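You operate a simulated robot arm through the tools that you are given. There is no shell and no other tool. Be economical: measure what you need, move in short steps, check, and stop when the job is done.

Carry out the task below with a simulated robot arm. There is one attempt and no reset: what you move stays moved.

JOB
Both jars with pink yarn into the tassel box; slide the other three back.
Fine: any wells; past the table's middle, toward the jar row, not lifted; the row stays.

It is judged by the outcome, as a careful person would: the job done as asked, and still so three seconds after it is handed in. It fails if anything else is knocked over, pushed out of place, dropped, spilled or broken.

ROBOT AND FRAMES
A 6-joint arm with a two-finger parallel gripper, fixed in place. Base frame: the origin is at the foot of the arm, x ahead of it, y to its left, z up. Readings come in mm, degrees, newtons and seconds.
Its first joint turns from -166.0 to 166.0 degrees. Payload 4.1 kg.
The TCP is the grasp point between the finger pads, 23 mm short of the fingertips. In the tool frame z runs along the fingers and y along their closing line. The gripper opens to 94 mm. The fingers are 38 mm wide and 10 mm thick; the gripper's body (54 by 96 mm) begins 39 mm behind the TCP.
Orientation is that of the tool frame in the base frame, as a unit quaternion [x, y, z, w]. With the fingers straight down and closing along the base's y, the tool's x points along the base's -x, its y along +y and its z along -z.

CONTROLS
- The arm moves only by the tool jog_arm. Its argument "motion" is a list of rows, each a list of 7 numbers: the shift along the tool's x, y, z in units of 25 mm (1.0 is 25 mm), then the turn, a rotation vector about the tool's x, y, z in units of 5 degrees (1.0 is 5 degrees), then the finger opening in mm, from 0 to 94. In form: [[dx, dy, dz, rx, ry, rz, fingers], ...]. A call has 1 to 10 rows; each row shifts and turns the commanded pose from where the row before left it, along the tool's axes as they then stand. A call with a number of a shift or a turn outside -1 to 1 is refused whole. A row lasts 0.2 s, in which the tool goes at most 50 mm and 8.6 degrees; a call with a longer step from one row to the next is refused whole, and so is a gripper value outside its range. A pose out of reach is approached as far as the arm can. The call stops where the force on the tool passes 40 N (or 10 N more than at its start, if that is more) or the arm is blocked; 0.2 s more then pass. Each finger travels about 45 mm/s and halts on what it meets, pressing with about 36 N; the grip force reading is that of the motor and also rises with nothing between the fingers. The clock runs only during rows and for 0.2 s after the last one: add rows that do not move to give the fingers time. It gives the time, the measured TCP pose, the force on the tool (base axes), the opening and the grip force at its end, in the units of the frame above (readings bear some noise), and new pictures: "show" is both (left out), scene, wrist or none.
- Cameras (640 x 400 px; columns grow to the right, rows downward): "scene" is fixed at [398.3, -648.3, 1521.9]; the picture's right is [0.87, 0.49, 0.00], its down [0.39, -0.69, -0.61] and it looks along [-0.30, 0.53, -0.79] (base axes); focal length 242 px, centre (320, 200). "wrist" rides on the gripper at [86, 16, -74] in the tool frame; the picture's right is [-0.18, 0.98, 0.00], its down [-0.58, -0.11, -0.81] and it looks along [-0.79, -0.15, 0.59] (tool axes); focal length 243 px, centre (320, 200). There is no depth. A picture from a camera that has moved, and an enlarged one, comes with that camera's place and axes in the base frame and with its lens.
- move_column(by): slides the trunk up (or, below 0, down) by that many mm; the arm rides with it, the base frame stays. It gives what a move gives, with no picture.
- close_up(camera, box): a new picture of the part [left, top, right, bottom] of that camera's present view, enlarged. The clock stands still meanwhile.
- finish_job(): hands the job in; it is judged then, once.

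Work in short steps. Places have to be worked out from the pictures, the camera data and where the tool is seen: move nearer, look again, correct. Check each grasp and each placing, and mend what went wrong. You have 120 turns and 170 pictures in all, those below and enlarged ones among them. Open the gripper and draw the arm clear of the work before you hand the job in, unless the task says otherwise; then end with one line.

The tools are called after "Call:" as name(argument=value, ...) on one line, values as JSON. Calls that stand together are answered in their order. jog_arm: Moves the arm, as the interface text tells. Its arguments: {"type":"object","properties":{"motion":{"type":"array","items":{"type":"array","items":{"type":"number"}}},"show":{"type":"string","enum":["both","scene","wrist","none"]}},"required":["motion"]} The other tools are called the same way: move_column (by) slides the trunk up or down; close_up (camera, box) takes an enlarged picture of a part of a camera's view; finish_job () hands the job in.

At the start:

```text
clock: 0.0
ee_pos: [165.9, -323.2, 1272.3]
tcp_rot: [0.0, 1.0, -0.001, 0.0]
wrist_force: [0.4, 1.0, 0.3]
gripper_width: 94.1
grip_force: 0.0
trunk travel left (down, up): [-525.0, 65.0]
```

scene: 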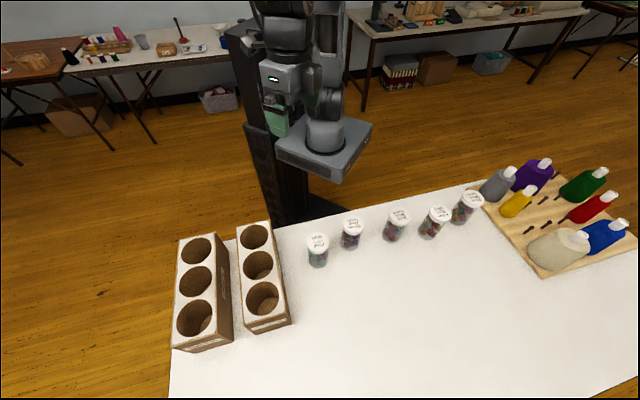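
wrist: 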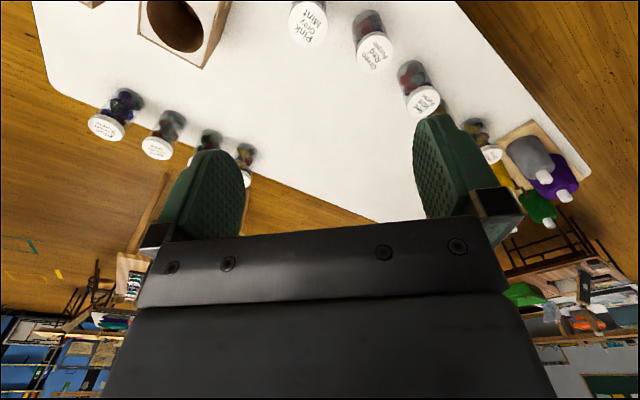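

I'll start with enlarged views of the jar labels and the boxes, before any movement.

Call:
close_up(camera="scene", box=[290, 180, 490, 280])

Call:
close_up(camera="scene", box=[160, 210, 320, 360])

Call:
close_up(camera="wrist", box=[40, 0, 540, 220])

```text
3.20 times, centred on (390, 230) of scene
camera zoom: at [398.3, -648.3, 1521.9], right [0.87, 0.49, 0.0], down [0.39, -0.69, -0.61], along [-0.3, 0.53, -0.79], focal length 774 px, centre (96, 104)
```

zoom: 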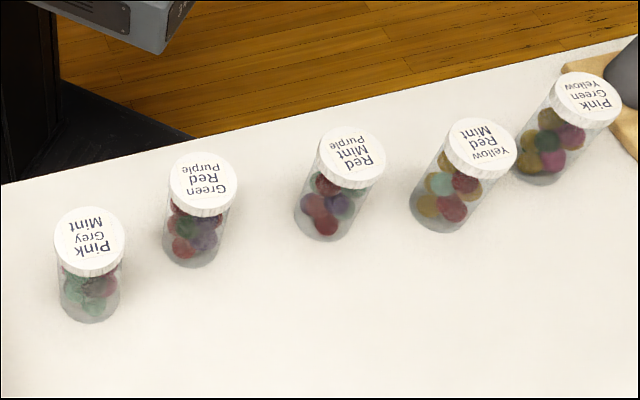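

```text
2.67 times, centred on (240, 285) of scene
camera zoom: at [398.3, -648.3, 1521.9], right [0.87, 0.49, 0.0], down [0.39, -0.69, -0.61], along [-0.3, 0.53, -0.79], focal length 645 px, centre (533, -27)
```

zoom: 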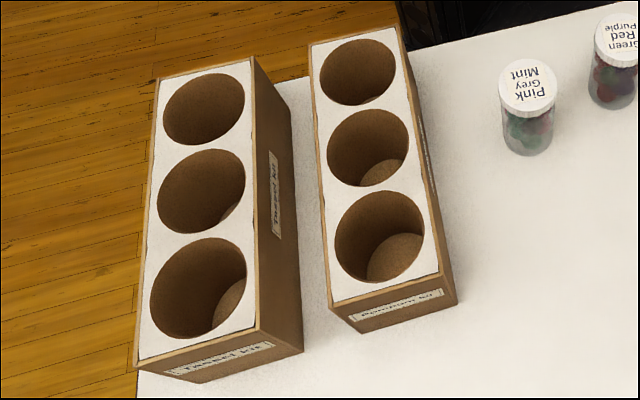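

```text
1.28 times, centred on (290, 110) of wrist
camera zoom: at [80.7, -306.8, 1346.6], right [0.18, 0.98, 0.0], down [0.58, -0.11, 0.81], along [0.79, -0.15, -0.59], focal length 311 px, centre (358, 315)
```

zoom: 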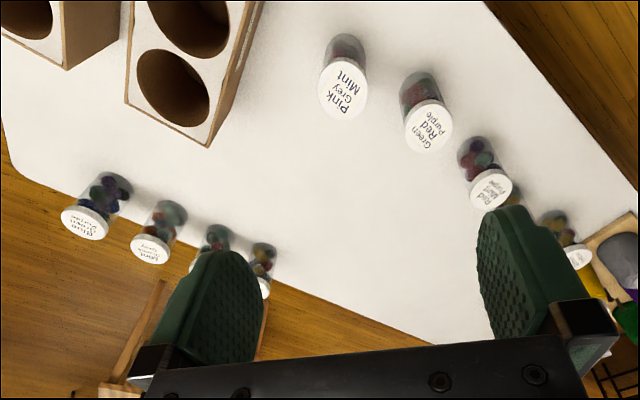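

The two camera rays to each jar cross near z≈700, not 301, so I'll check the table height before I trust either figure. I'll lower the trunk 150 mm, still well above everything, and look again.

Call:
move_column(by=-150)

Call:
jog_arm(motion=[[0, 0, 0, 0, 0, 0, 94]], show="both")

```text
clock: 1.8
ee_pos: [166.9, -323.6, 1122.8]
tcp_rot: [0.001, 1.0, 0.0, -0.001]
wrist_force: [0.1, -0.3, -0.5]
gripper_width: 93.9
grip_force: 0.1
trunk travel left (down, up): [-375.0, 215.0]
```

```text
clock: 2.1
ee_pos: [166.2, -323.3, 1123.3]
tcp_rot: [0.0, 1.0, 0.001, 0.001]
wrist_force: [-0.2, -0.5, 0.6]
gripper_width: 94.1
grip_force: 0.1
trunk travel left (down, up): [-375.0, 215.0]
camera wrist: at [80.7, -306.8, 1196.6], right [0.18, 0.98, 0.0], down [0.58, -0.11, 0.81], along [0.79, -0.15, -0.59], focal length 243 px, centre (320, 200)
```

scene: 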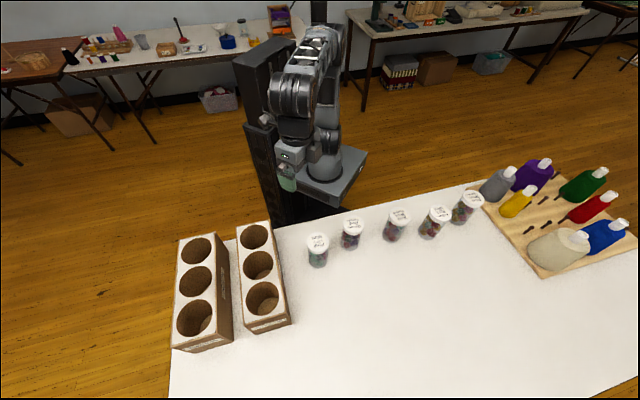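
wrist: 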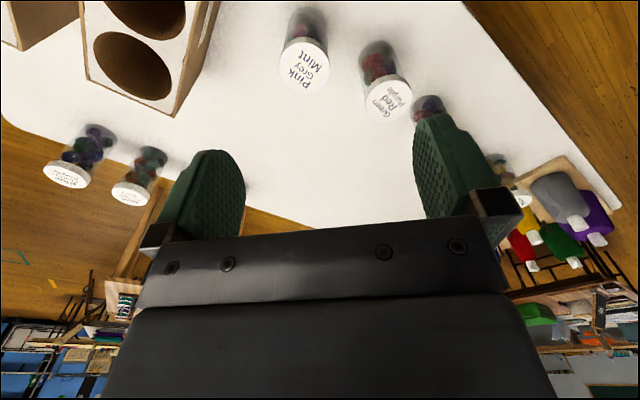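

Wrist-only triangulation agrees: the table is near z≈700. I'll test the reach toward the tassel box (nearest well about (-110,-545)) while staying high.

Call:
jog_arm(motion=[[1, -0.8, 0, 0, 0, 0, 94], [1, -0.8, 0, 0, 0, 0, 94], [1, -0.8, 0, 0, 0, 0, 94], [1, -0.8, 0, 0, 0, 0, 94], [1, -0.8, 0, 0, 0, 0, 94], [1, -0.8, 0, 0, 0, 0, 94], [1, -0.8, 0, 0, 0, 0, 94], [1, -0.8, 0, 0, 0, 0, 94], [1, -0.8, 0, 0, 0, 0, 94], [1, -0.8, 0, 0, 0, 0, 94]])

```text
clock: 4.3
ee_pos: [-82.7, -523.2, 1122.4]
tcp_rot: [0.0, 1.0, 0.001, 0.0]
wrist_force: [0.2, 0.1, 0.3]
gripper_width: 94.3
grip_force: 0.0
trunk travel left (down, up): [-375.0, 215.0]
camera wrist: at [-168.2, -507.1, 1196.0], right [0.18, 0.98, 0.0], down [0.58, -0.11, 0.81], along [0.79, -0.15, -0.59], focal length 243 px, centre (320, 200)
```

scene: 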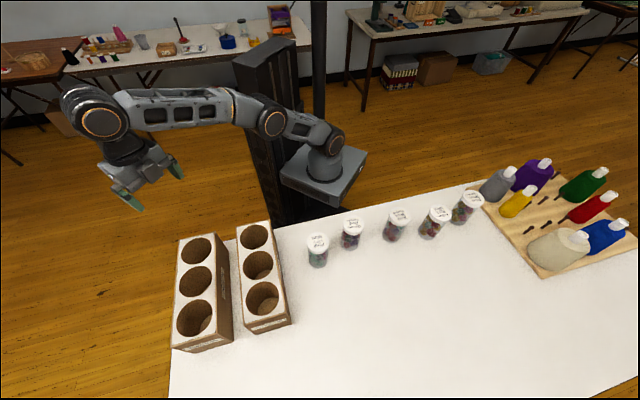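
wrist: 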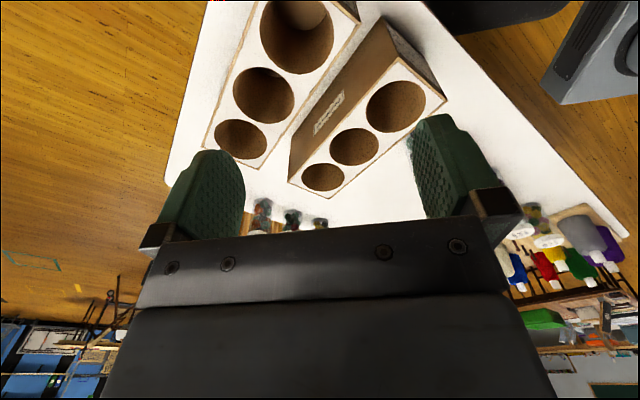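

The arm reaches 530 mm without trouble. Triangulation puts the tassel wells near (-66,-551), (0,-618) and (66,-685), with the box top at z≈878 and the jar lids about the same. I'll go back over the pink/grey/mint jar, near (226,-355).

Call:
jog_arm(motion=[[-1, 0.67, 0, 0, 0, 0, 94], [-1, 0.67, 0, 0, 0, 0, 94], [-1, 0.67, 0, 0, 0, 0, 94], [-1, 0.67, 0, 0, 0, 0, 94], [-1, 0.67, 0, 0, 0, 0, 94], [-1, 0.67, 0, 0, 0, 0, 94], [-1, 0.67, 0, 0, 0, 0, 94], [-1, 0.67, 0, 0, 0, 0, 94], [-1, 0.67, 0, 0, 0, 0, 94], [-1, 0.67, 0, 0, 0, 0, 94]], show="none")

Call:
move_column(by=-120)

Call:
jog_arm(motion=[[-0.4, 0, 0, 0, 0, 0, 94]], show="both")

```text
clock: 6.5
ee_pos: [166.4, -353.9, 1122.7]
tcp_rot: [0.0, 1.0, 0.0, 0.0]
wrist_force: [0.3, 0.4, 0.1]
gripper_width: 94.1
grip_force: 0.0
trunk travel left (down, up): [-375.0, 215.0]
```

```text
clock: 8.1
ee_pos: [166.2, -354.0, 1004.2]
tcp_rot: [0.0, 1.0, 0.0, 0.0]
wrist_force: [-0.8, -0.3, 0.3]
gripper_width: 94.2
grip_force: 0.0
trunk travel left (down, up): [-255.0, 335.0]
```

```text
clock: 8.4
ee_pos: [177.0, -354.7, 1004.1]
tcp_rot: [0.0, 1.0, 0.0, 0.001]
wrist_force: [-0.3, 0.2, 1.1]
gripper_width: 93.8
grip_force: 0.0
trunk travel left (down, up): [-255.0, 335.0]
camera wrist: at [90.7, -338.3, 1077.2], right [0.18, 0.98, 0.0], down [0.58, -0.11, 0.81], along [0.79, -0.15, -0.59], focal length 243 px, centre (320, 200)
```

scene: 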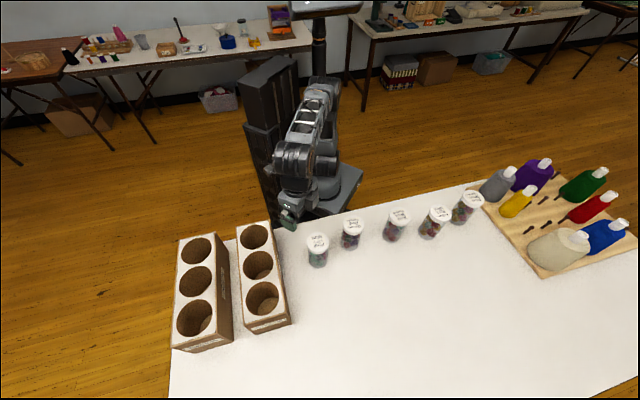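
wrist: 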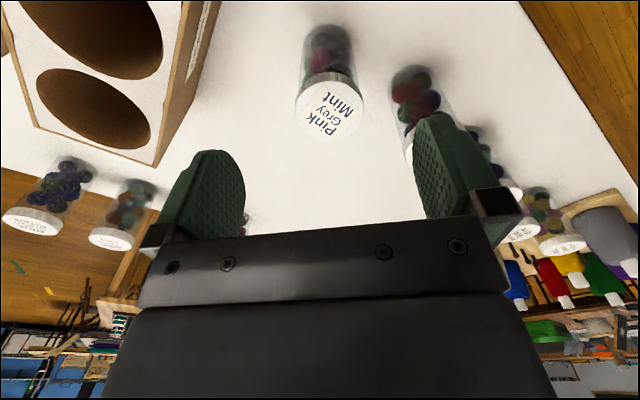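

The lid is near (231,-355,862), about 65 mm across, and the jar is about 95 mm tall, so the table is at z≈765. I'll move over it, come down to z≈910 and check the alignment.

Call:
jog_arm(motion=[[-0.72, 0, 0.4, 0, 0, 0, 94], [-0.72, 0, 0.4, 0, 0, 0, 94], [-0.72, 0, 1, 0, 0, 0, 94], [0, 0, 1, 0, 0, 0, 94], [0, 0, 1, 0, 0, 0, 94]])

```text
clock: 9.7
ee_pos: [230.1, -355.1, 908.1]
tcp_rot: [0.0, 1.0, 0.001, 0.0]
wrist_force: [0.6, -0.4, 0.8]
gripper_width: 94.1
grip_force: 0.1
trunk travel left (down, up): [-255.0, 335.0]
camera wrist: at [145.3, -337.7, 982.8], right [0.18, 0.98, 0.0], down [0.58, -0.11, 0.81], along [0.79, -0.15, -0.59], focal length 243 px, centre (320, 200)
```

scene: 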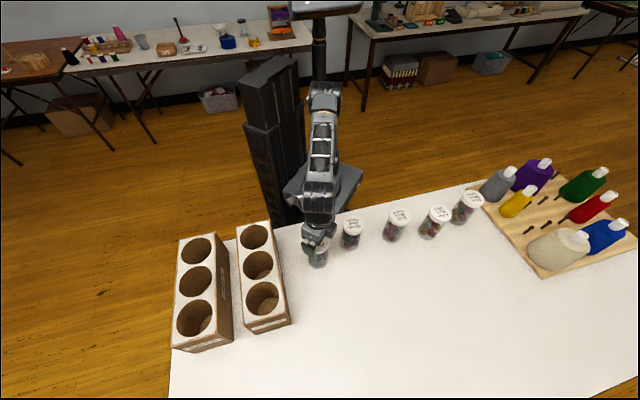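
wrist: 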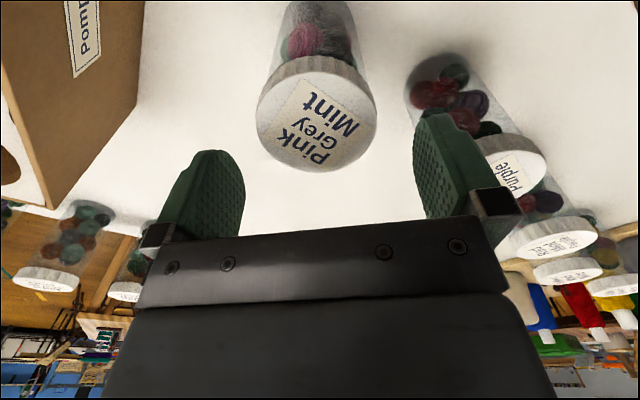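

The lid centre reads about (227,-355,866), which is well centred between the fingers. I'll descend so the fingertips pass about 30 mm below the lid top, then close.

Call:
jog_arm(motion=[[0.1, 0, 0.7, 0, 0, 0, 94], [0, 0, 0.7, 0, 0, 0, 94], [0, 0, 0.6, 0, 0, 0, 94], [0, 0, 0, 0, 0, 0, 60], [0, 0, 0, 0, 0, 0, 50], [0, 0, 0, 0, 0, 0, 50], [0, 0, 0, 0, 0, 0, 50], [0, 0, 0, 0, 0, 0, 50]])

```text
clock: 11.4
ee_pos: [229.5, -354.4, 857.8]
tcp_rot: [0.0, 1.0, 0.0, 0.001]
wrist_force: [-0.1, -0.6, 0.0]
gripper_width: 65.1
grip_force: 35.4
trunk travel left (down, up): [-255.0, 335.0]
camera wrist: at [143.6, -336.9, 931.2], right [0.18, 0.98, 0.0], down [0.58, -0.11, 0.81], along [0.79, -0.15, -0.59], focal length 243 px, centre (320, 200)
```

scene: 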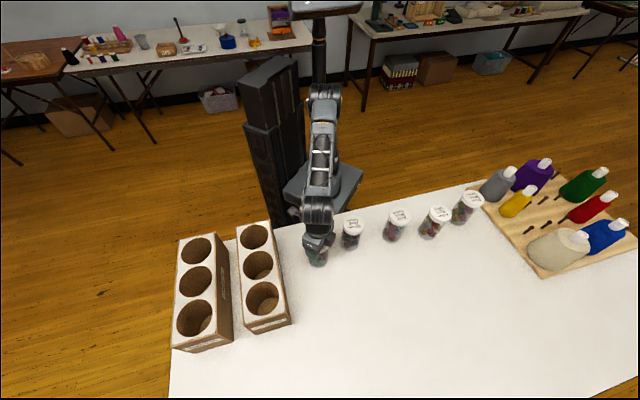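
wrist: 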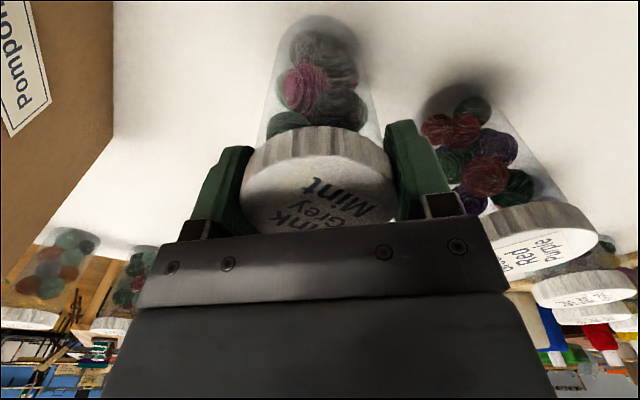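

Gripped at 65 mm with the lid firmly held. I'll lift straight up with the column and check the jar.

Call:
move_column(by=180)

Call:
jog_arm(motion=[[1, -0.65, 0, 0, 0, 0, 50], [1, -0.65, 0, 0, 0, 0, 50], [1, -0.65, 0, 0, 0, 0, 50], [1, -0.65, 0, 0, 0, 0, 50]])

```text
clock: 13.4
ee_pos: [228.5, -352.4, 1035.9]
tcp_rot: [0.0, 1.0, 0.0, 0.0]
wrist_force: [0.5, 0.3, -1.0]
gripper_width: 65.0
grip_force: 36.3
trunk travel left (down, up): [-435.0, 155.0]
```

```text
clock: 14.4
ee_pos: [129.7, -416.0, 1037.1]
tcp_rot: [0.0, 1.0, 0.0, 0.0]
wrist_force: [-0.4, 0.5, -1.3]
gripper_width: 65.1
grip_force: 35.7
trunk travel left (down, up): [-435.0, 155.0]
camera wrist: at [43.2, -400.4, 1110.5], right [0.18, 0.98, 0.0], down [0.58, -0.11, 0.81], along [0.79, -0.15, -0.59], focal length 243 px, centre (320, 200)
```

scene: 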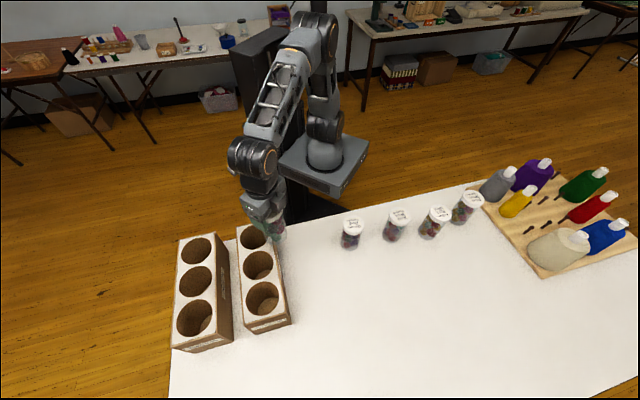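
wrist: 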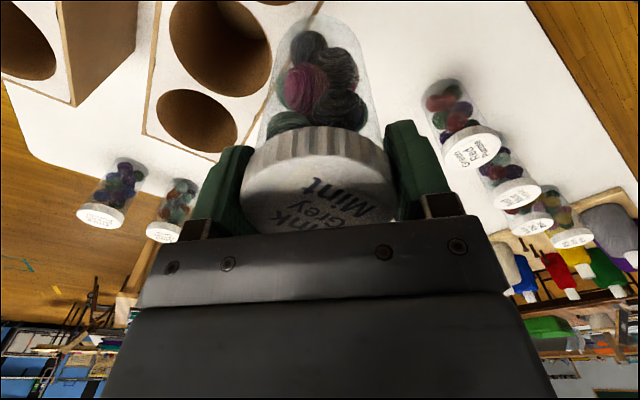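

The jar hangs straight. I'll move over the near tassel well, at about (-67,-554), and check with an enlarged scene view.

Call:
jog_arm(motion=[[0.985, -0.69, 0, 0, 0, 0, 50], [0.985, -0.69, 0, 0, 0, 0, 50], [0.985, -0.69, 0, 0, 0, 0, 50], [0.985, -0.69, 0, 0, 0, 0, 50], [0.985, -0.69, 0, 0, 0, 0, 50], [0.985, -0.69, 0, 0, 0, 0, 50], [0.985, -0.69, 0, 0, 0, 0, 50], [0.985, -0.69, 0, 0, 0, 0, 50]], show="wrist")

Call:
move_column(by=-25)

Call:
close_up(camera="scene", box=[140, 180, 300, 280])

```text
clock: 16.2
ee_pos: [-69.7, -556.2, 1038.6]
tcp_rot: [0.0, 1.0, 0.0, 0.0]
wrist_force: [-0.7, -0.4, -1.9]
gripper_width: 64.8
grip_force: 36.4
trunk travel left (down, up): [-435.0, 155.0]
camera wrist: at [-154.9, -539.2, 1112.6], right [0.18, 0.98, 0.0], down [0.58, -0.11, 0.81], along [0.79, -0.15, -0.59], focal length 243 px, centre (320, 200)
```

wrist: 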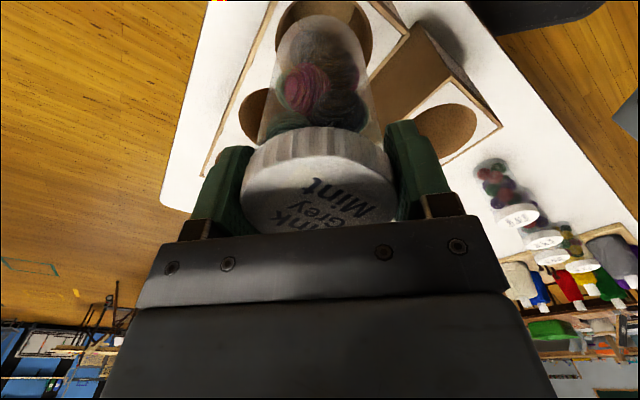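

```text
clock: 17.0
ee_pos: [-68.8, -556.1, 1014.1]
tcp_rot: [0.0, 1.0, 0.0, -0.001]
wrist_force: [0.0, 0.0, -1.5]
gripper_width: 65.0
grip_force: 35.9
trunk travel left (down, up): [-410.0, 180.0]
```

```text
4.00 times, centred on (220, 230) of scene
camera zoom: at [398.3, -648.3, 1521.9], right [0.87, 0.49, 0.0], down [0.39, -0.69, -0.61], along [-0.3, 0.53, -0.79], focal length 967 px, centre (720, 80)
```

zoom: 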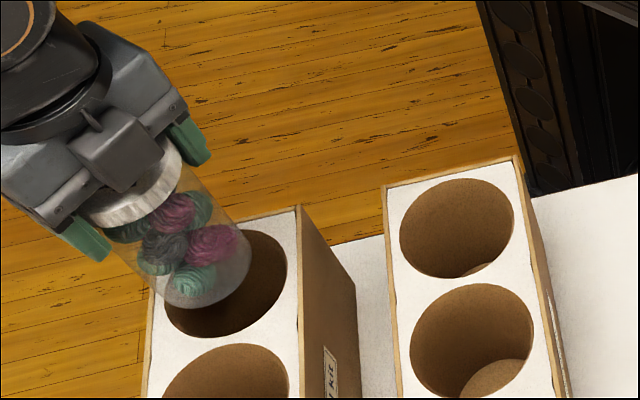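

Both cameras agree that the jar is within a few mm of the well centre. I'll make a small correction, lower to just inside the rim, and check.

Call:
jog_arm(motion=[[-0.14, 0.06, 0, 0, 0, 0, 50]], show="none")

Call:
move_column(by=-50)

Call:
close_up(camera="scene", box=[140, 180, 300, 280])

Call:
close_up(camera="wrist", box=[180, 0, 500, 200])

```text
clock: 17.4
ee_pos: [-66.9, -554.8, 1013.3]
tcp_rot: [0.0, 1.0, 0.0, 0.001]
wrist_force: [0.2, 0.6, -1.0]
gripper_width: 65.1
grip_force: 36.0
trunk travel left (down, up): [-410.0, 180.0]
```

```text
clock: 18.3
ee_pos: [-65.6, -552.9, 963.2]
tcp_rot: [0.0, 1.0, 0.0, 0.0]
wrist_force: [0.0, -0.4, -0.6]
gripper_width: 65.2
grip_force: 36.2
trunk travel left (down, up): [-360.0, 230.0]
```

```text
4.00 times, centred on (220, 230) of scene
camera zoom: at [398.3, -648.3, 1521.9], right [0.87, 0.49, 0.0], down [0.39, -0.69, -0.61], along [-0.3, 0.53, -0.79], focal length 967 px, centre (720, 80)
```

zoom: 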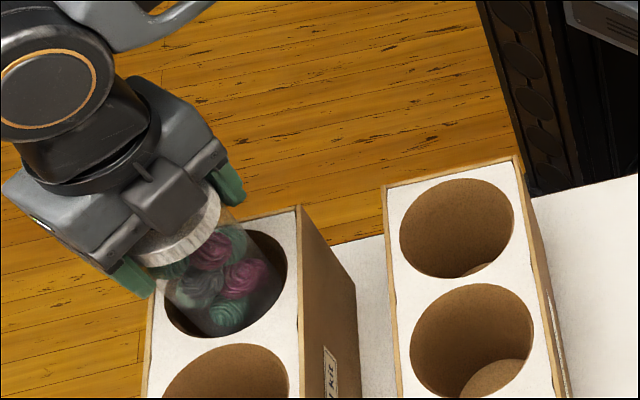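

```text
2.00 times, centred on (340, 100) of wrist
camera zoom: at [-150.9, -537.6, 1037.5], right [0.18, 0.98, 0.0], down [0.58, -0.11, 0.81], along [0.79, -0.15, -0.59], focal length 485 px, centre (280, 400)
```

zoom: 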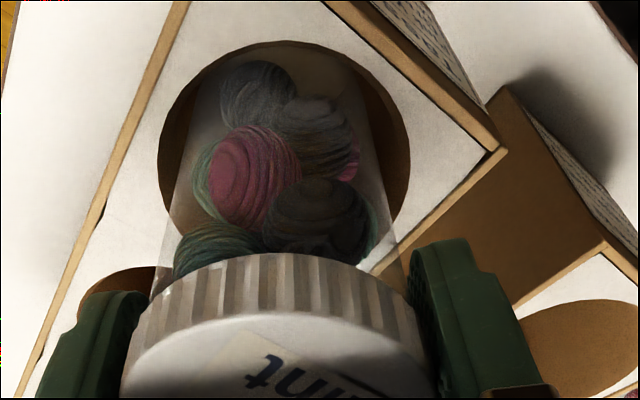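

The jar is inside the rim with gaps all round. I'll keep lowering and stop before the fingertips reach the box top.

Call:
move_column(by=-40)

Call:
close_up(camera="wrist", box=[180, 0, 500, 200])

Call:
close_up(camera="scene", box=[140, 200, 300, 300])

```text
clock: 19.1
ee_pos: [-66.3, -553.9, 923.5]
tcp_rot: [0.0, 1.0, 0.0, 0.0]
wrist_force: [0.5, -0.6, -1.8]
gripper_width: 65.3
grip_force: 36.1
trunk travel left (down, up): [-320.0, 270.0]
```

```text
2.00 times, centred on (340, 100) of wrist
camera zoom: at [-150.9, -537.6, 997.4], right [0.18, 0.98, 0.0], down [0.58, -0.11, 0.81], along [0.79, -0.15, -0.59], focal length 485 px, centre (280, 400)
```

zoom: 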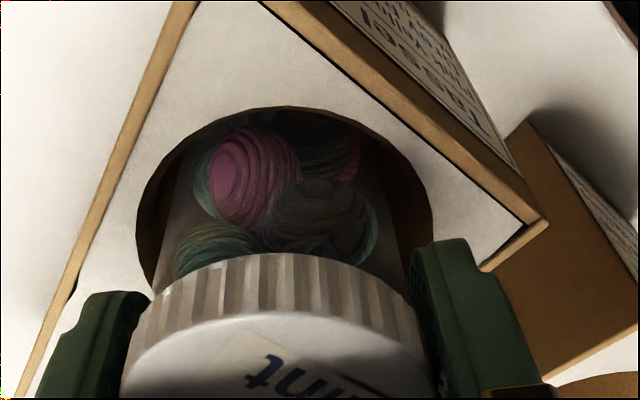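

```text
4.00 times, centred on (220, 250) of scene
camera zoom: at [398.3, -648.3, 1521.9], right [0.87, 0.49, 0.0], down [0.39, -0.69, -0.61], along [-0.3, 0.53, -0.79], focal length 967 px, centre (720, 0)
```

zoom: 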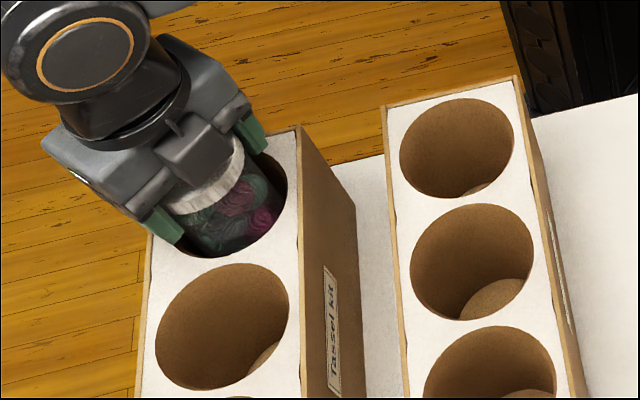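

I'll take the last few mm with the arm, watching the force.

Call:
jog_arm(motion=[[0, 0, 0.2, 0, 0, 0, 50], [0, 0, 0.2, 0, 0, 0, 50], [0, 0, 0.2, 0, 0, 0, 50]], show="wrist")

Call:
close_up(camera="scene", box=[160, 220, 240, 270])

```text
clock: 19.9
ee_pos: [-65.2, -554.6, 908.6]
tcp_rot: [0.0, 1.0, 0.0, 0.0]
wrist_force: [-0.2, 0.0, -1.2]
gripper_width: 65.0
grip_force: 36.8
trunk travel left (down, up): [-320.0, 270.0]
camera wrist: at [-151.0, -537.5, 982.8], right [0.18, 0.98, 0.0], down [0.58, -0.11, 0.81], along [0.79, -0.15, -0.59], focal length 243 px, centre (320, 200)
```

wrist: 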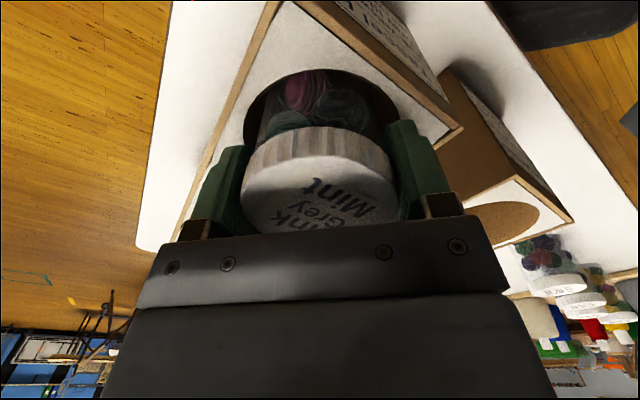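

```text
8.00 times, centred on (200, 245) of scene
camera zoom: at [398.3, -648.3, 1521.9], right [0.87, 0.49, 0.0], down [0.39, -0.69, -0.61], along [-0.3, 0.53, -0.79], focal length 1934 px, centre (1280, -160)
```

zoom: 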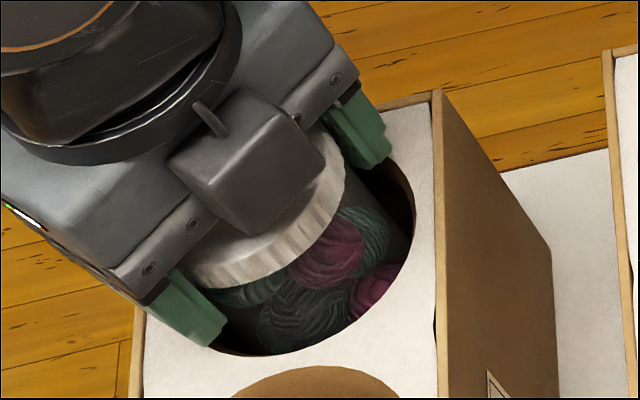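

The jar still isn't touching the floor, and releasing here would drop it about 40 mm, because the fingers can't follow it into the well. I'll put it back on its spot and regrip only the top of the lid with the fingertips, so it can go in much deeper.

Call:
move_column(by=125)

Call:
jog_arm(motion=[[-1, 0.68, 0, 0, 0, 0, 50], [-1, 0.68, 0, 0, 0, 0, 50], [-1, 0.68, 0, 0, 0, 0, 50], [-1, 0.68, 0, 0, 0, 0, 50], [-1, 0.68, 0, 0, 0, 0, 50], [-1, 0.68, 0, 0, 0, 0, 50], [-1, 0.68, 0, 0, 0, 0, 50], [-1, 0.68, 0, 0, 0, 0, 50], [-1, 0.68, 0, 0, 0, 0, 50], [-1, 0.68, 0, 0, 0, 0, 50]], show="none")

Call:
jog_arm(motion=[[-0.9, 0.6, 0, 0, 0, 0, 50], [-0.9, 0.6, 0, 0, 0, 0, 50]], show="scene")

```text
clock: 21.4
ee_pos: [-66.1, -555.0, 1033.8]
tcp_rot: [0.0, 1.0, 0.0, 0.0]
wrist_force: [0.1, -0.4, -0.8]
gripper_width: 64.9
grip_force: 36.2
trunk travel left (down, up): [-445.0, 145.0]
```

```text
clock: 23.6
ee_pos: [185.7, -384.6, 1035.7]
tcp_rot: [0.0, 1.0, 0.0, 0.0]
wrist_force: [-0.2, -0.4, -1.6]
gripper_width: 64.9
grip_force: 35.9
trunk travel left (down, up): [-445.0, 145.0]
```

```text
clock: 24.2
ee_pos: [229.4, -355.2, 1035.5]
tcp_rot: [0.0, 1.0, -0.001, 0.001]
wrist_force: [-0.3, 0.0, -0.5]
gripper_width: 64.7
grip_force: 36.4
trunk travel left (down, up): [-445.0, 145.0]
```

scene: 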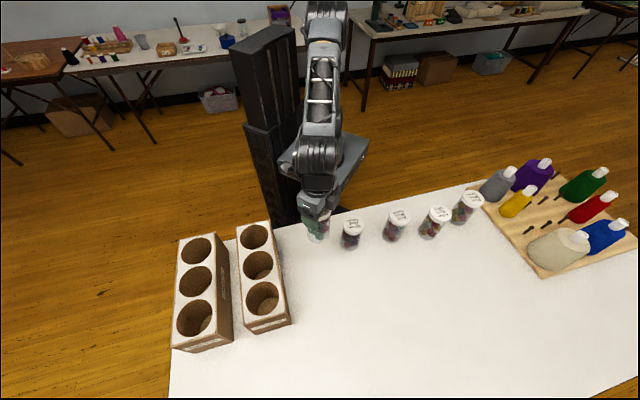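

Back over its spot. I'll lower by column to about 5 mm above where it stood (TCP 858), then use small arm steps to touch down.

Call:
move_column(by=-173)

Call:
jog_arm(motion=[[0, 0, 0.1, 0, 0, 0, 50], [0, 0, 0.06, 0, 0, 0, 50]], show="wrist")

```text
clock: 26.2
ee_pos: [229.7, -355.0, 863.7]
tcp_rot: [0.0, 1.0, 0.0, -0.001]
wrist_force: [-0.5, 0.6, 0.0]
gripper_width: 64.7
grip_force: 35.9
trunk travel left (down, up): [-272.0, 318.0]
```

```text
clock: 26.8
ee_pos: [229.5, -355.2, 859.3]
tcp_rot: [0.0, 1.0, 0.0, 0.001]
wrist_force: [-0.7, 0.0, -1.0]
gripper_width: 64.7
grip_force: 36.6
trunk travel left (down, up): [-272.0, 318.0]
camera wrist: at [144.3, -339.0, 932.7], right [0.18, 0.98, 0.0], down [0.58, -0.11, 0.81], along [0.79, -0.15, -0.59], focal length 243 px, centre (320, 200)
```

wrist: 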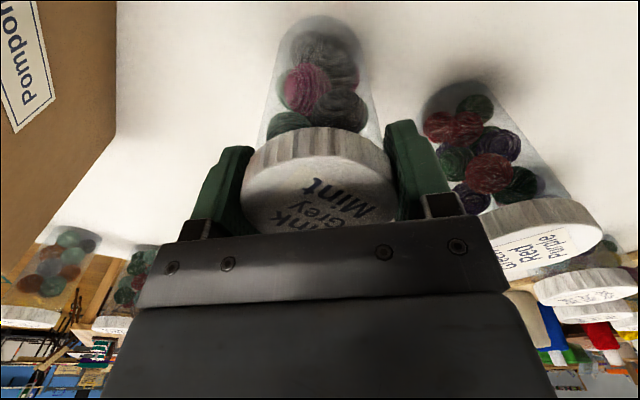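

No contact yet. I'll keep going in 1 mm steps.

Call:
jog_arm(motion=[[0, 0, 0.04, 0, 0, 0, 50], [0, 0, 0.04, 0, 0, 0, 50], [0, 0, 0.04, 0, 0, 0, 50]], show="none")

```text
clock: 27.6
ee_pos: [229.4, -355.9, 857.6]
tcp_rot: [0.001, 1.0, -0.001, 0.001]
wrist_force: [-0.4, 2.4, 8.3]
gripper_width: 65.1
grip_force: 36.4
trunk travel left (down, up): [-272.0, 318.0]
```

That's contact (about 8 N). I'll open, rise 16 mm and look for the lid top relative to the fingertips.

Call:
jog_arm(motion=[[0, 0, 0, 0, 0, 0, 78], [0, 0, 0, 0, 0, 0, 78], [0, 0, -0.32, 0, 0, 0, 78], [0, 0, -0.32, 0, 0, 0, 78]], show="wrist")

Call:
close_up(camera="scene", box=[280, 215, 360, 265])

```text
clock: 28.6
ee_pos: [228.4, -355.3, 870.6]
tcp_rot: [0.0, 1.0, 0.0, 0.0]
wrist_force: [0.2, -0.1, 0.2]
gripper_width: 77.8
grip_force: 0.0
trunk travel left (down, up): [-272.0, 318.0]
camera wrist: at [143.8, -339.1, 945.2], right [0.18, 0.98, 0.0], down [0.58, -0.11, 0.81], along [0.79, -0.15, -0.59], focal length 243 px, centre (320, 200)
```

wrist: 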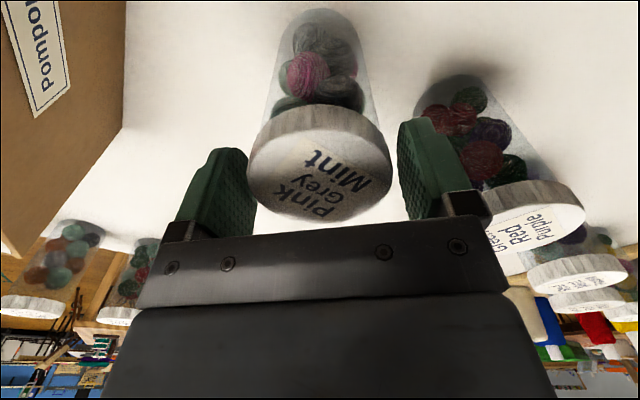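

```text
8.00 times, centred on (320, 240) of scene
camera zoom: at [398.3, -648.3, 1521.9], right [0.87, 0.49, 0.0], down [0.39, -0.69, -0.61], along [-0.3, 0.53, -0.79], focal length 1934 px, centre (320, -120)
```

zoom: 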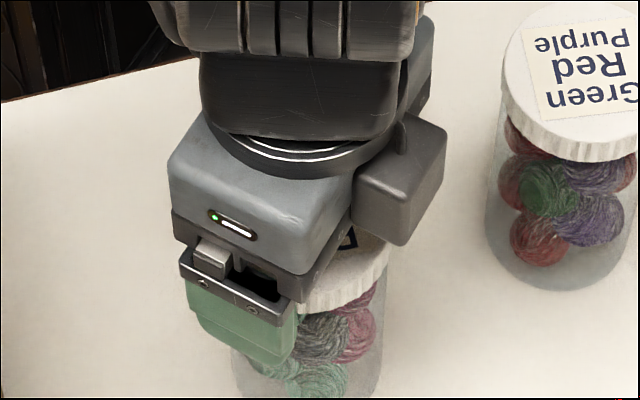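

The lid top is at z≈872. I'll rise about 11 mm so the tips overlap roughly the top 13 mm of the lid, and close again.

Call:
jog_arm(motion=[[0.08, 0, -0.44, 0, 0, 0, 78], [0, 0, 0, 0, 0, 0, 50], [0, 0, 0, 0, 0, 0, 50], [0, 0, 0, 0, 0, 0, 50]], show="wrist")

Call:
close_up(camera="scene", box=[280, 215, 360, 265])

```text
clock: 29.6
ee_pos: [227.5, -355.3, 881.5]
tcp_rot: [-0.001, 1.0, 0.0, 0.0]
wrist_force: [-0.1, -0.5, 0.4]
gripper_width: 64.6
grip_force: 35.7
trunk travel left (down, up): [-272.0, 318.0]
camera wrist: at [142.1, -339.0, 956.1], right [0.18, 0.98, 0.0], down [0.58, -0.11, 0.81], along [0.79, -0.15, -0.59], focal length 243 px, centre (320, 200)
```

wrist: 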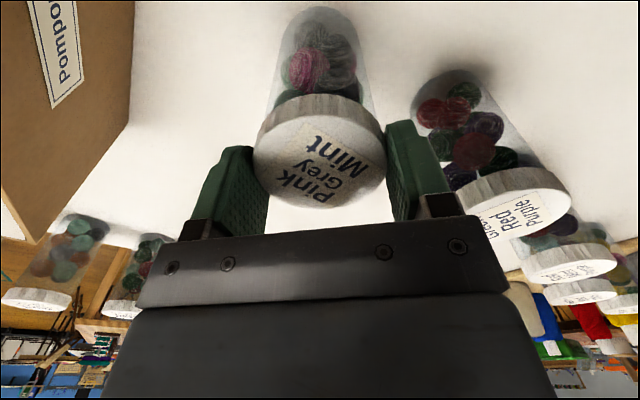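

```text
8.00 times, centred on (320, 240) of scene
camera zoom: at [398.3, -648.3, 1521.9], right [0.87, 0.49, 0.0], down [0.39, -0.69, -0.61], along [-0.3, 0.53, -0.79], focal length 1934 px, centre (320, -120)
```

zoom: 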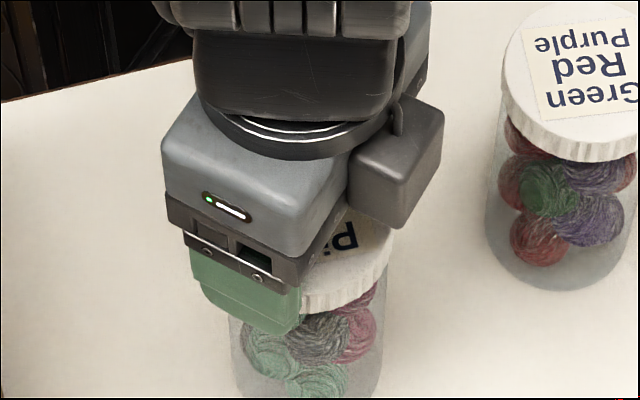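

It holds at 64.6 mm on the lid. I'll lift with the column and check that it stays straight.

Call:
move_column(by=165)

Call:
jog_arm(motion=[[1, -0.68, 0, 0, 0, 0, 50], [1, -0.68, 0, 0, 0, 0, 50], [1, -0.68, 0, 0, 0, 0, 50], [1, -0.68, 0, 0, 0, 0, 50], [1, -0.68, 0, 0, 0, 0, 50], [1, -0.68, 0, 0, 0, 0, 50], [1, -0.68, 0, 0, 0, 0, 50], [1, -0.68, 0, 0, 0, 0, 50], [1, -0.68, 0, 0, 0, 0, 50], [1, -0.68, 0, 0, 0, 0, 50]], show="wrist")

```text
clock: 31.5
ee_pos: [227.3, -355.8, 1047.1]
tcp_rot: [0.001, 1.0, 0.0, 0.001]
wrist_force: [0.6, -0.6, -1.6]
gripper_width: 64.6
grip_force: 36.2
trunk travel left (down, up): [-437.0, 153.0]
```

```text
clock: 33.7
ee_pos: [-23.0, -528.5, 1047.3]
tcp_rot: [-0.001, 1.0, 0.0, 0.001]
wrist_force: [-0.4, -0.5, -1.5]
gripper_width: 64.4
grip_force: 36.3
trunk travel left (down, up): [-437.0, 153.0]
camera wrist: at [-108.6, -511.0, 1121.9], right [0.18, 0.98, 0.0], down [0.58, -0.11, 0.81], along [0.79, -0.15, -0.59], focal length 243 px, centre (320, 200)
```

wrist: 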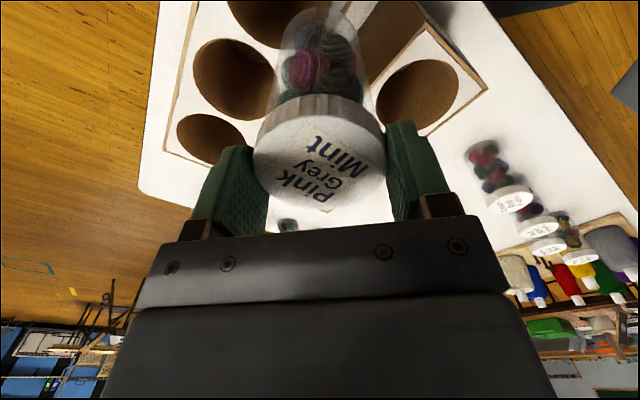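

Straight and stable. I'll go on to the well centre and lower in.

Call:
jog_arm(motion=[[0.87, -0.52, 0, 0, 0, 0, 50], [0.87, -0.52, 0, 0, 0, 0, 50]], show="none")

Call:
move_column(by=-70)

Call:
close_up(camera="scene", box=[140, 180, 300, 280])

Call:
close_up(camera="wrist", box=[180, 0, 500, 200])

```text
clock: 34.3
ee_pos: [-67.5, -553.3, 1047.6]
tcp_rot: [0.0, 1.0, 0.0, 0.0]
wrist_force: [0.0, -0.2, -1.0]
gripper_width: 64.5
grip_force: 35.7
trunk travel left (down, up): [-437.0, 153.0]
```

```text
clock: 35.4
ee_pos: [-67.4, -552.5, 978.5]
tcp_rot: [0.0, 1.0, 0.0, 0.0]
wrist_force: [-0.5, 0.2, -1.3]
gripper_width: 64.7
grip_force: 35.8
trunk travel left (down, up): [-367.0, 223.0]
```

```text
4.00 times, centred on (220, 230) of scene
camera zoom: at [398.3, -648.3, 1521.9], right [0.87, 0.49, 0.0], down [0.39, -0.69, -0.61], along [-0.3, 0.53, -0.79], focal length 967 px, centre (720, 80)
```

zoom: 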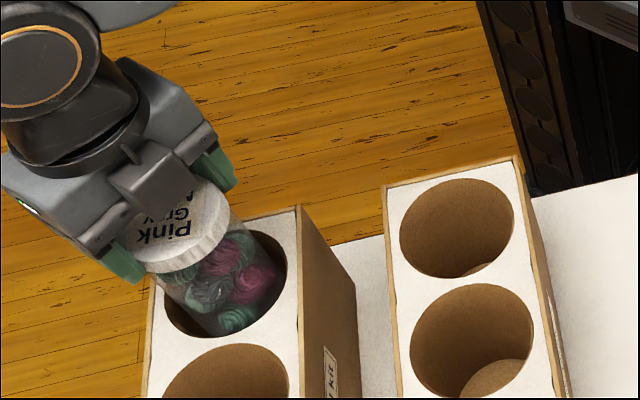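

```text
2.00 times, centred on (340, 100) of wrist
camera zoom: at [-152.8, -535.7, 1051.9], right [0.18, 0.98, 0.0], down [0.58, -0.11, 0.81], along [0.79, -0.15, -0.59], focal length 485 px, centre (280, 400)
```

zoom: 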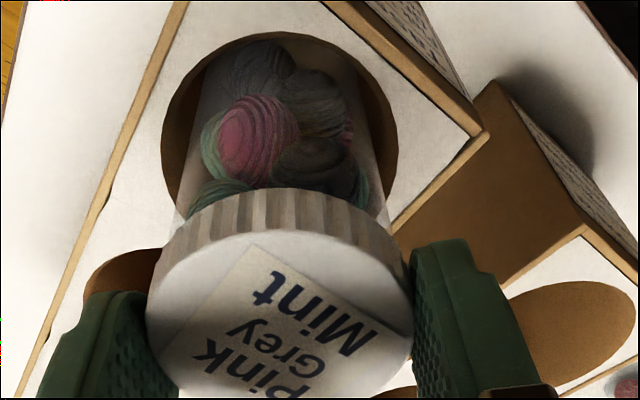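

Well centred. I'll lower 60 mm, then finish with small steps.

Call:
move_column(by=-62)

Call:
jog_arm(motion=[[0, 0, 0.12, 0, 0, 0, 50], [0, 0, 0.12, 0, 0, 0, 50]], show="wrist")

Call:
close_up(camera="scene", box=[160, 220, 240, 270])

```text
clock: 36.4
ee_pos: [-66.6, -551.7, 915.0]
tcp_rot: [0.0, 1.0, 0.001, 0.0]
wrist_force: [0.6, -1.0, -0.9]
gripper_width: 64.6
grip_force: 35.6
trunk travel left (down, up): [-305.0, 285.0]
```

```text
clock: 37.0
ee_pos: [-66.0, -553.2, 910.0]
tcp_rot: [0.0, 1.0, 0.0, 0.0]
wrist_force: [-0.7, 0.0, -1.1]
gripper_width: 64.7
grip_force: 36.0
trunk travel left (down, up): [-305.0, 285.0]
camera wrist: at [-152.2, -535.7, 983.9], right [0.18, 0.98, 0.0], down [0.58, -0.11, 0.81], along [0.79, -0.15, -0.59], focal length 243 px, centre (320, 200)
```

wrist: 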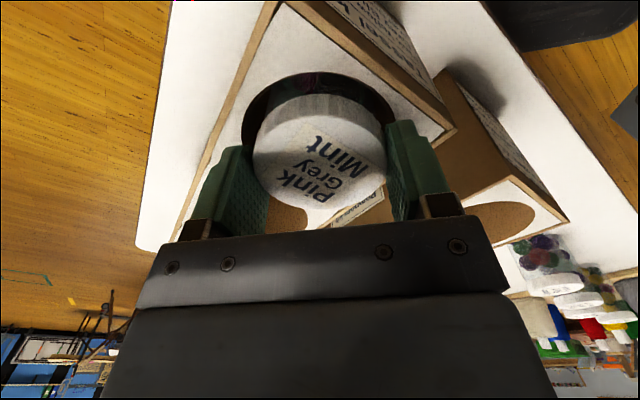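

```text
8.00 times, centred on (200, 245) of scene
camera zoom: at [398.3, -648.3, 1521.9], right [0.87, 0.49, 0.0], down [0.39, -0.69, -0.61], along [-0.3, 0.53, -0.79], focal length 1934 px, centre (1280, -160)
```

zoom: 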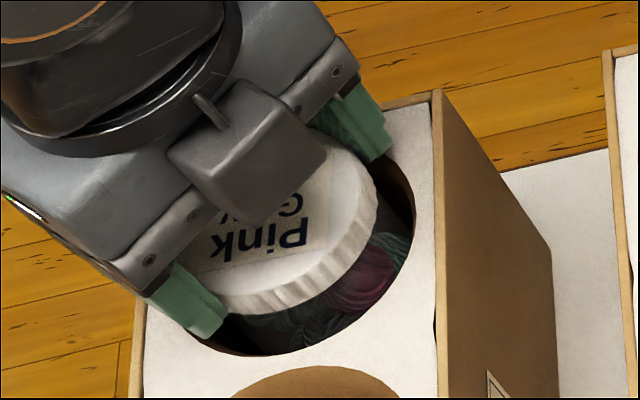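

About 25 mm is left, and the tips are around 9 mm above the rim. I'll creep down a bit more, watching the force.

Call:
jog_arm(motion=[[0, 0, 0.08, 0, 0, 0, 50], [0, 0, 0.08, 0, 0, 0, 50], [0, 0, 0.08, 0, 0, 0, 50]], show="none")

Call:
close_up(camera="scene", box=[170, 225, 234, 265])

Call:
close_up(camera="wrist", box=[180, 60, 500, 260])

```text
clock: 37.8
ee_pos: [-67.4, -551.5, 903.2]
tcp_rot: [0.0, 1.0, 0.0, 0.0]
wrist_force: [0.8, -0.5, 0.3]
gripper_width: 64.4
grip_force: 35.7
trunk travel left (down, up): [-305.0, 285.0]
```

```text
10.00 times, centred on (202, 245) of scene
camera zoom: at [398.3, -648.3, 1521.9], right [0.87, 0.49, 0.0], down [0.39, -0.69, -0.61], along [-0.3, 0.53, -0.79], focal length 2418 px, centre (1500, -250)
```

zoom: 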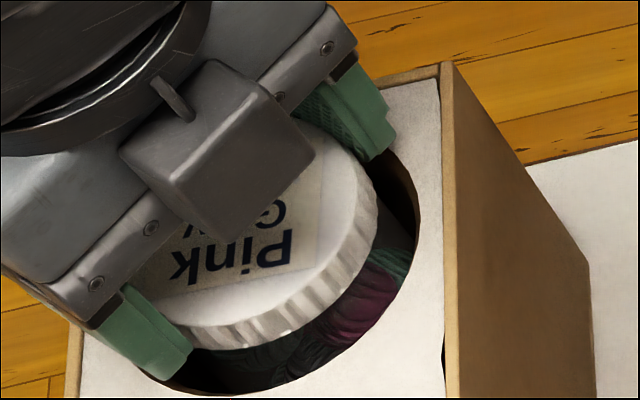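

```text
2.00 times, centred on (340, 160) of wrist
camera zoom: at [-152.9, -535.4, 977.9], right [0.18, 0.98, 0.0], down [0.58, -0.11, 0.81], along [0.79, -0.15, -0.59], focal length 485 px, centre (280, 280)
```

zoom: 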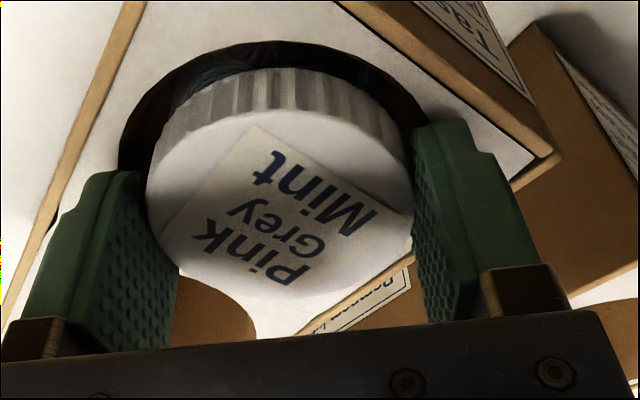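

The tips are at rim level, and only a short drop into the snug well remains. I'll release gently.

Call:
jog_arm(motion=[[0, 0, 0, 0, 0, 0, 70], [0, 0, 0, 0, 0, 0, 76], [0, 0, 0, 0, 0, 0, 76], [0, 0, -0.5, 0, 0, 0, 76], [0, 0, -1, 0, 0, 0, 76], [0, 0, -1, 0, 0, 0, 90], [0, 0, -1, 0, 0, 0, 94]])

Call:
close_up(camera="scene", box=[140, 210, 300, 310])

```text
clock: 39.4
ee_pos: [-68.8, -553.5, 991.2]
tcp_rot: [-0.001, 1.0, 0.001, 0.0]
wrist_force: [-0.1, 0.8, 0.0]
gripper_width: 94.0
grip_force: 0.1
trunk travel left (down, up): [-305.0, 285.0]
camera wrist: at [-154.4, -536.2, 1064.6], right [0.18, 0.98, 0.0], down [0.58, -0.11, 0.81], along [0.79, -0.15, -0.59], focal length 243 px, centre (320, 200)
```

scene: 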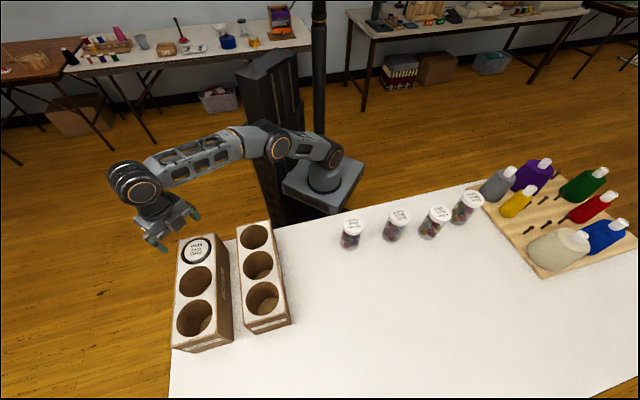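
wrist: 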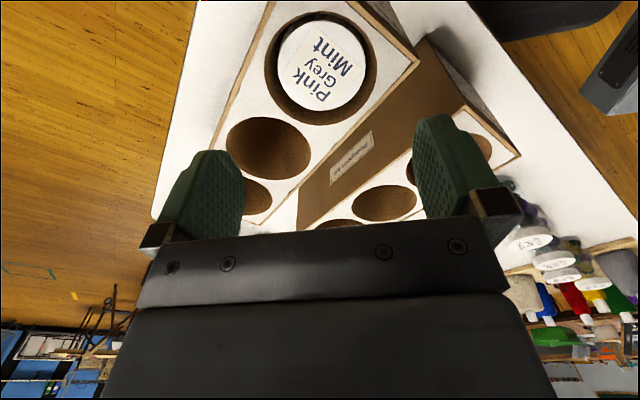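

```text
4.00 times, centred on (220, 260) of scene
camera zoom: at [398.3, -648.3, 1521.9], right [0.87, 0.49, 0.0], down [0.39, -0.69, -0.61], along [-0.3, 0.53, -0.79], focal length 967 px, centre (720, -40)
```

zoom: 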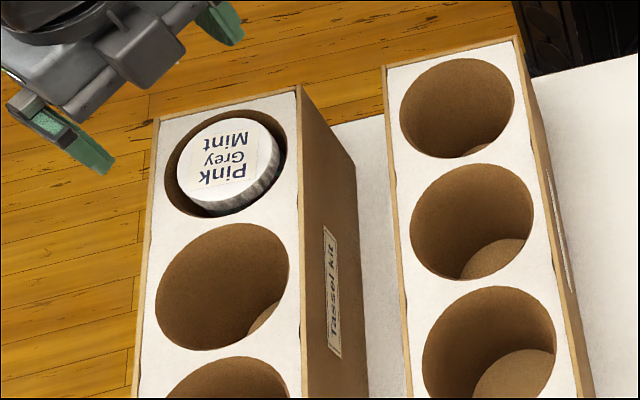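

The first jar is seated upright in the tassel box. Next is the pink/green/yellow jar, near (605,57); I'll travel round above the lids and look.

Call:
jog_arm(motion=[[-1, 0.6, 0, 0, 0, 0, 94], [-1, 0.6, 0, 0, 0, 0, 94], [-1, 0.6, 0, 0, 0, 0, 94], [-1, 0.6, 0, 0, 0, 0, 94], [-1, 0.6, 0, 0, 0, 0, 94], [-1, 0.6, 0, 0, 0, 0, 94], [-1, 0.6, 0, 0, 0, 0, 94], [-1, 0.6, 0, 0, 0, 0, 94], [-1, 0.6, 0, 0, 0, 0, 94], [-1, 0.6, 0, 0, 0, 0, 94]], show="none")

Call:
jog_arm(motion=[[-1, 0.8, 0, 0, 0, 0, 94], [-1, 0.8, 0, 0, 0, 0, 94], [-1, 0.8, 0, 0, 0, 0, 94], [-1, 0.8, 0, 0, 0, 0, 94], [-1, 0.8, 0, 0, 0, 0, 94], [-1, 0.8, 0, 0, 0, 0, 94], [-1, 0.8, 0, 0, 0, 0, 94], [-1, 0.8, 0, 0, 0, 0, 94], [-1, 0.8, 0, 0, 0, 0, 94], [-1, 0.8, 0, 0, 0, 0, 94]], show="both")

```text
clock: 41.6
ee_pos: [182.5, -401.3, 991.1]
tcp_rot: [-0.001, 1.0, 0.001, 0.0]
wrist_force: [0.1, 0.5, -0.1]
gripper_width: 94.0
grip_force: 0.1
trunk travel left (down, up): [-305.0, 285.0]
```

```text
clock: 43.8
ee_pos: [432.9, -201.2, 991.2]
tcp_rot: [-0.001, 1.0, 0.0, 0.0]
wrist_force: [-0.3, 0.2, 0.3]
gripper_width: 94.0
grip_force: 0.1
trunk travel left (down, up): [-305.0, 285.0]
camera wrist: at [347.3, -185.1, 1065.7], right [0.18, 0.98, 0.0], down [0.58, -0.11, 0.81], along [0.79, -0.15, -0.59], focal length 243 px, centre (320, 200)
```

scene: 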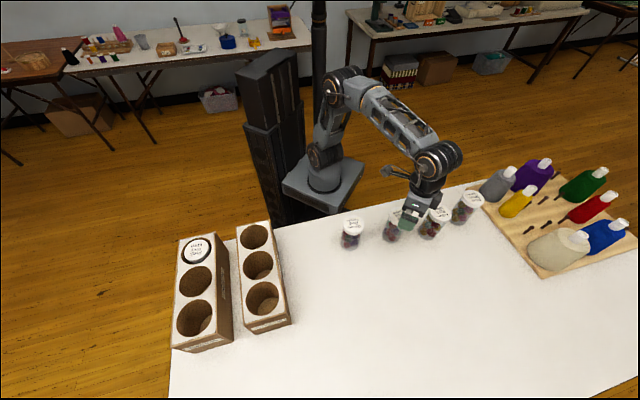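
wrist: 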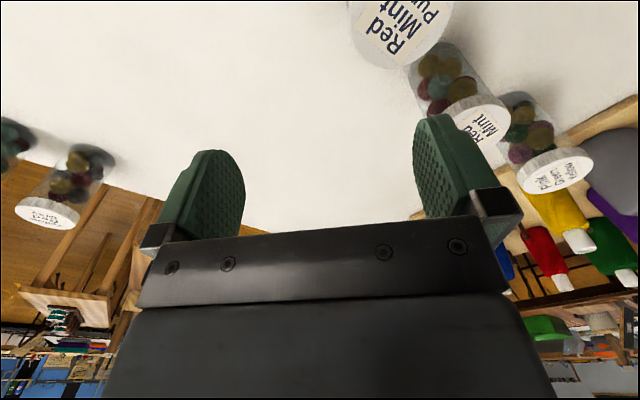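

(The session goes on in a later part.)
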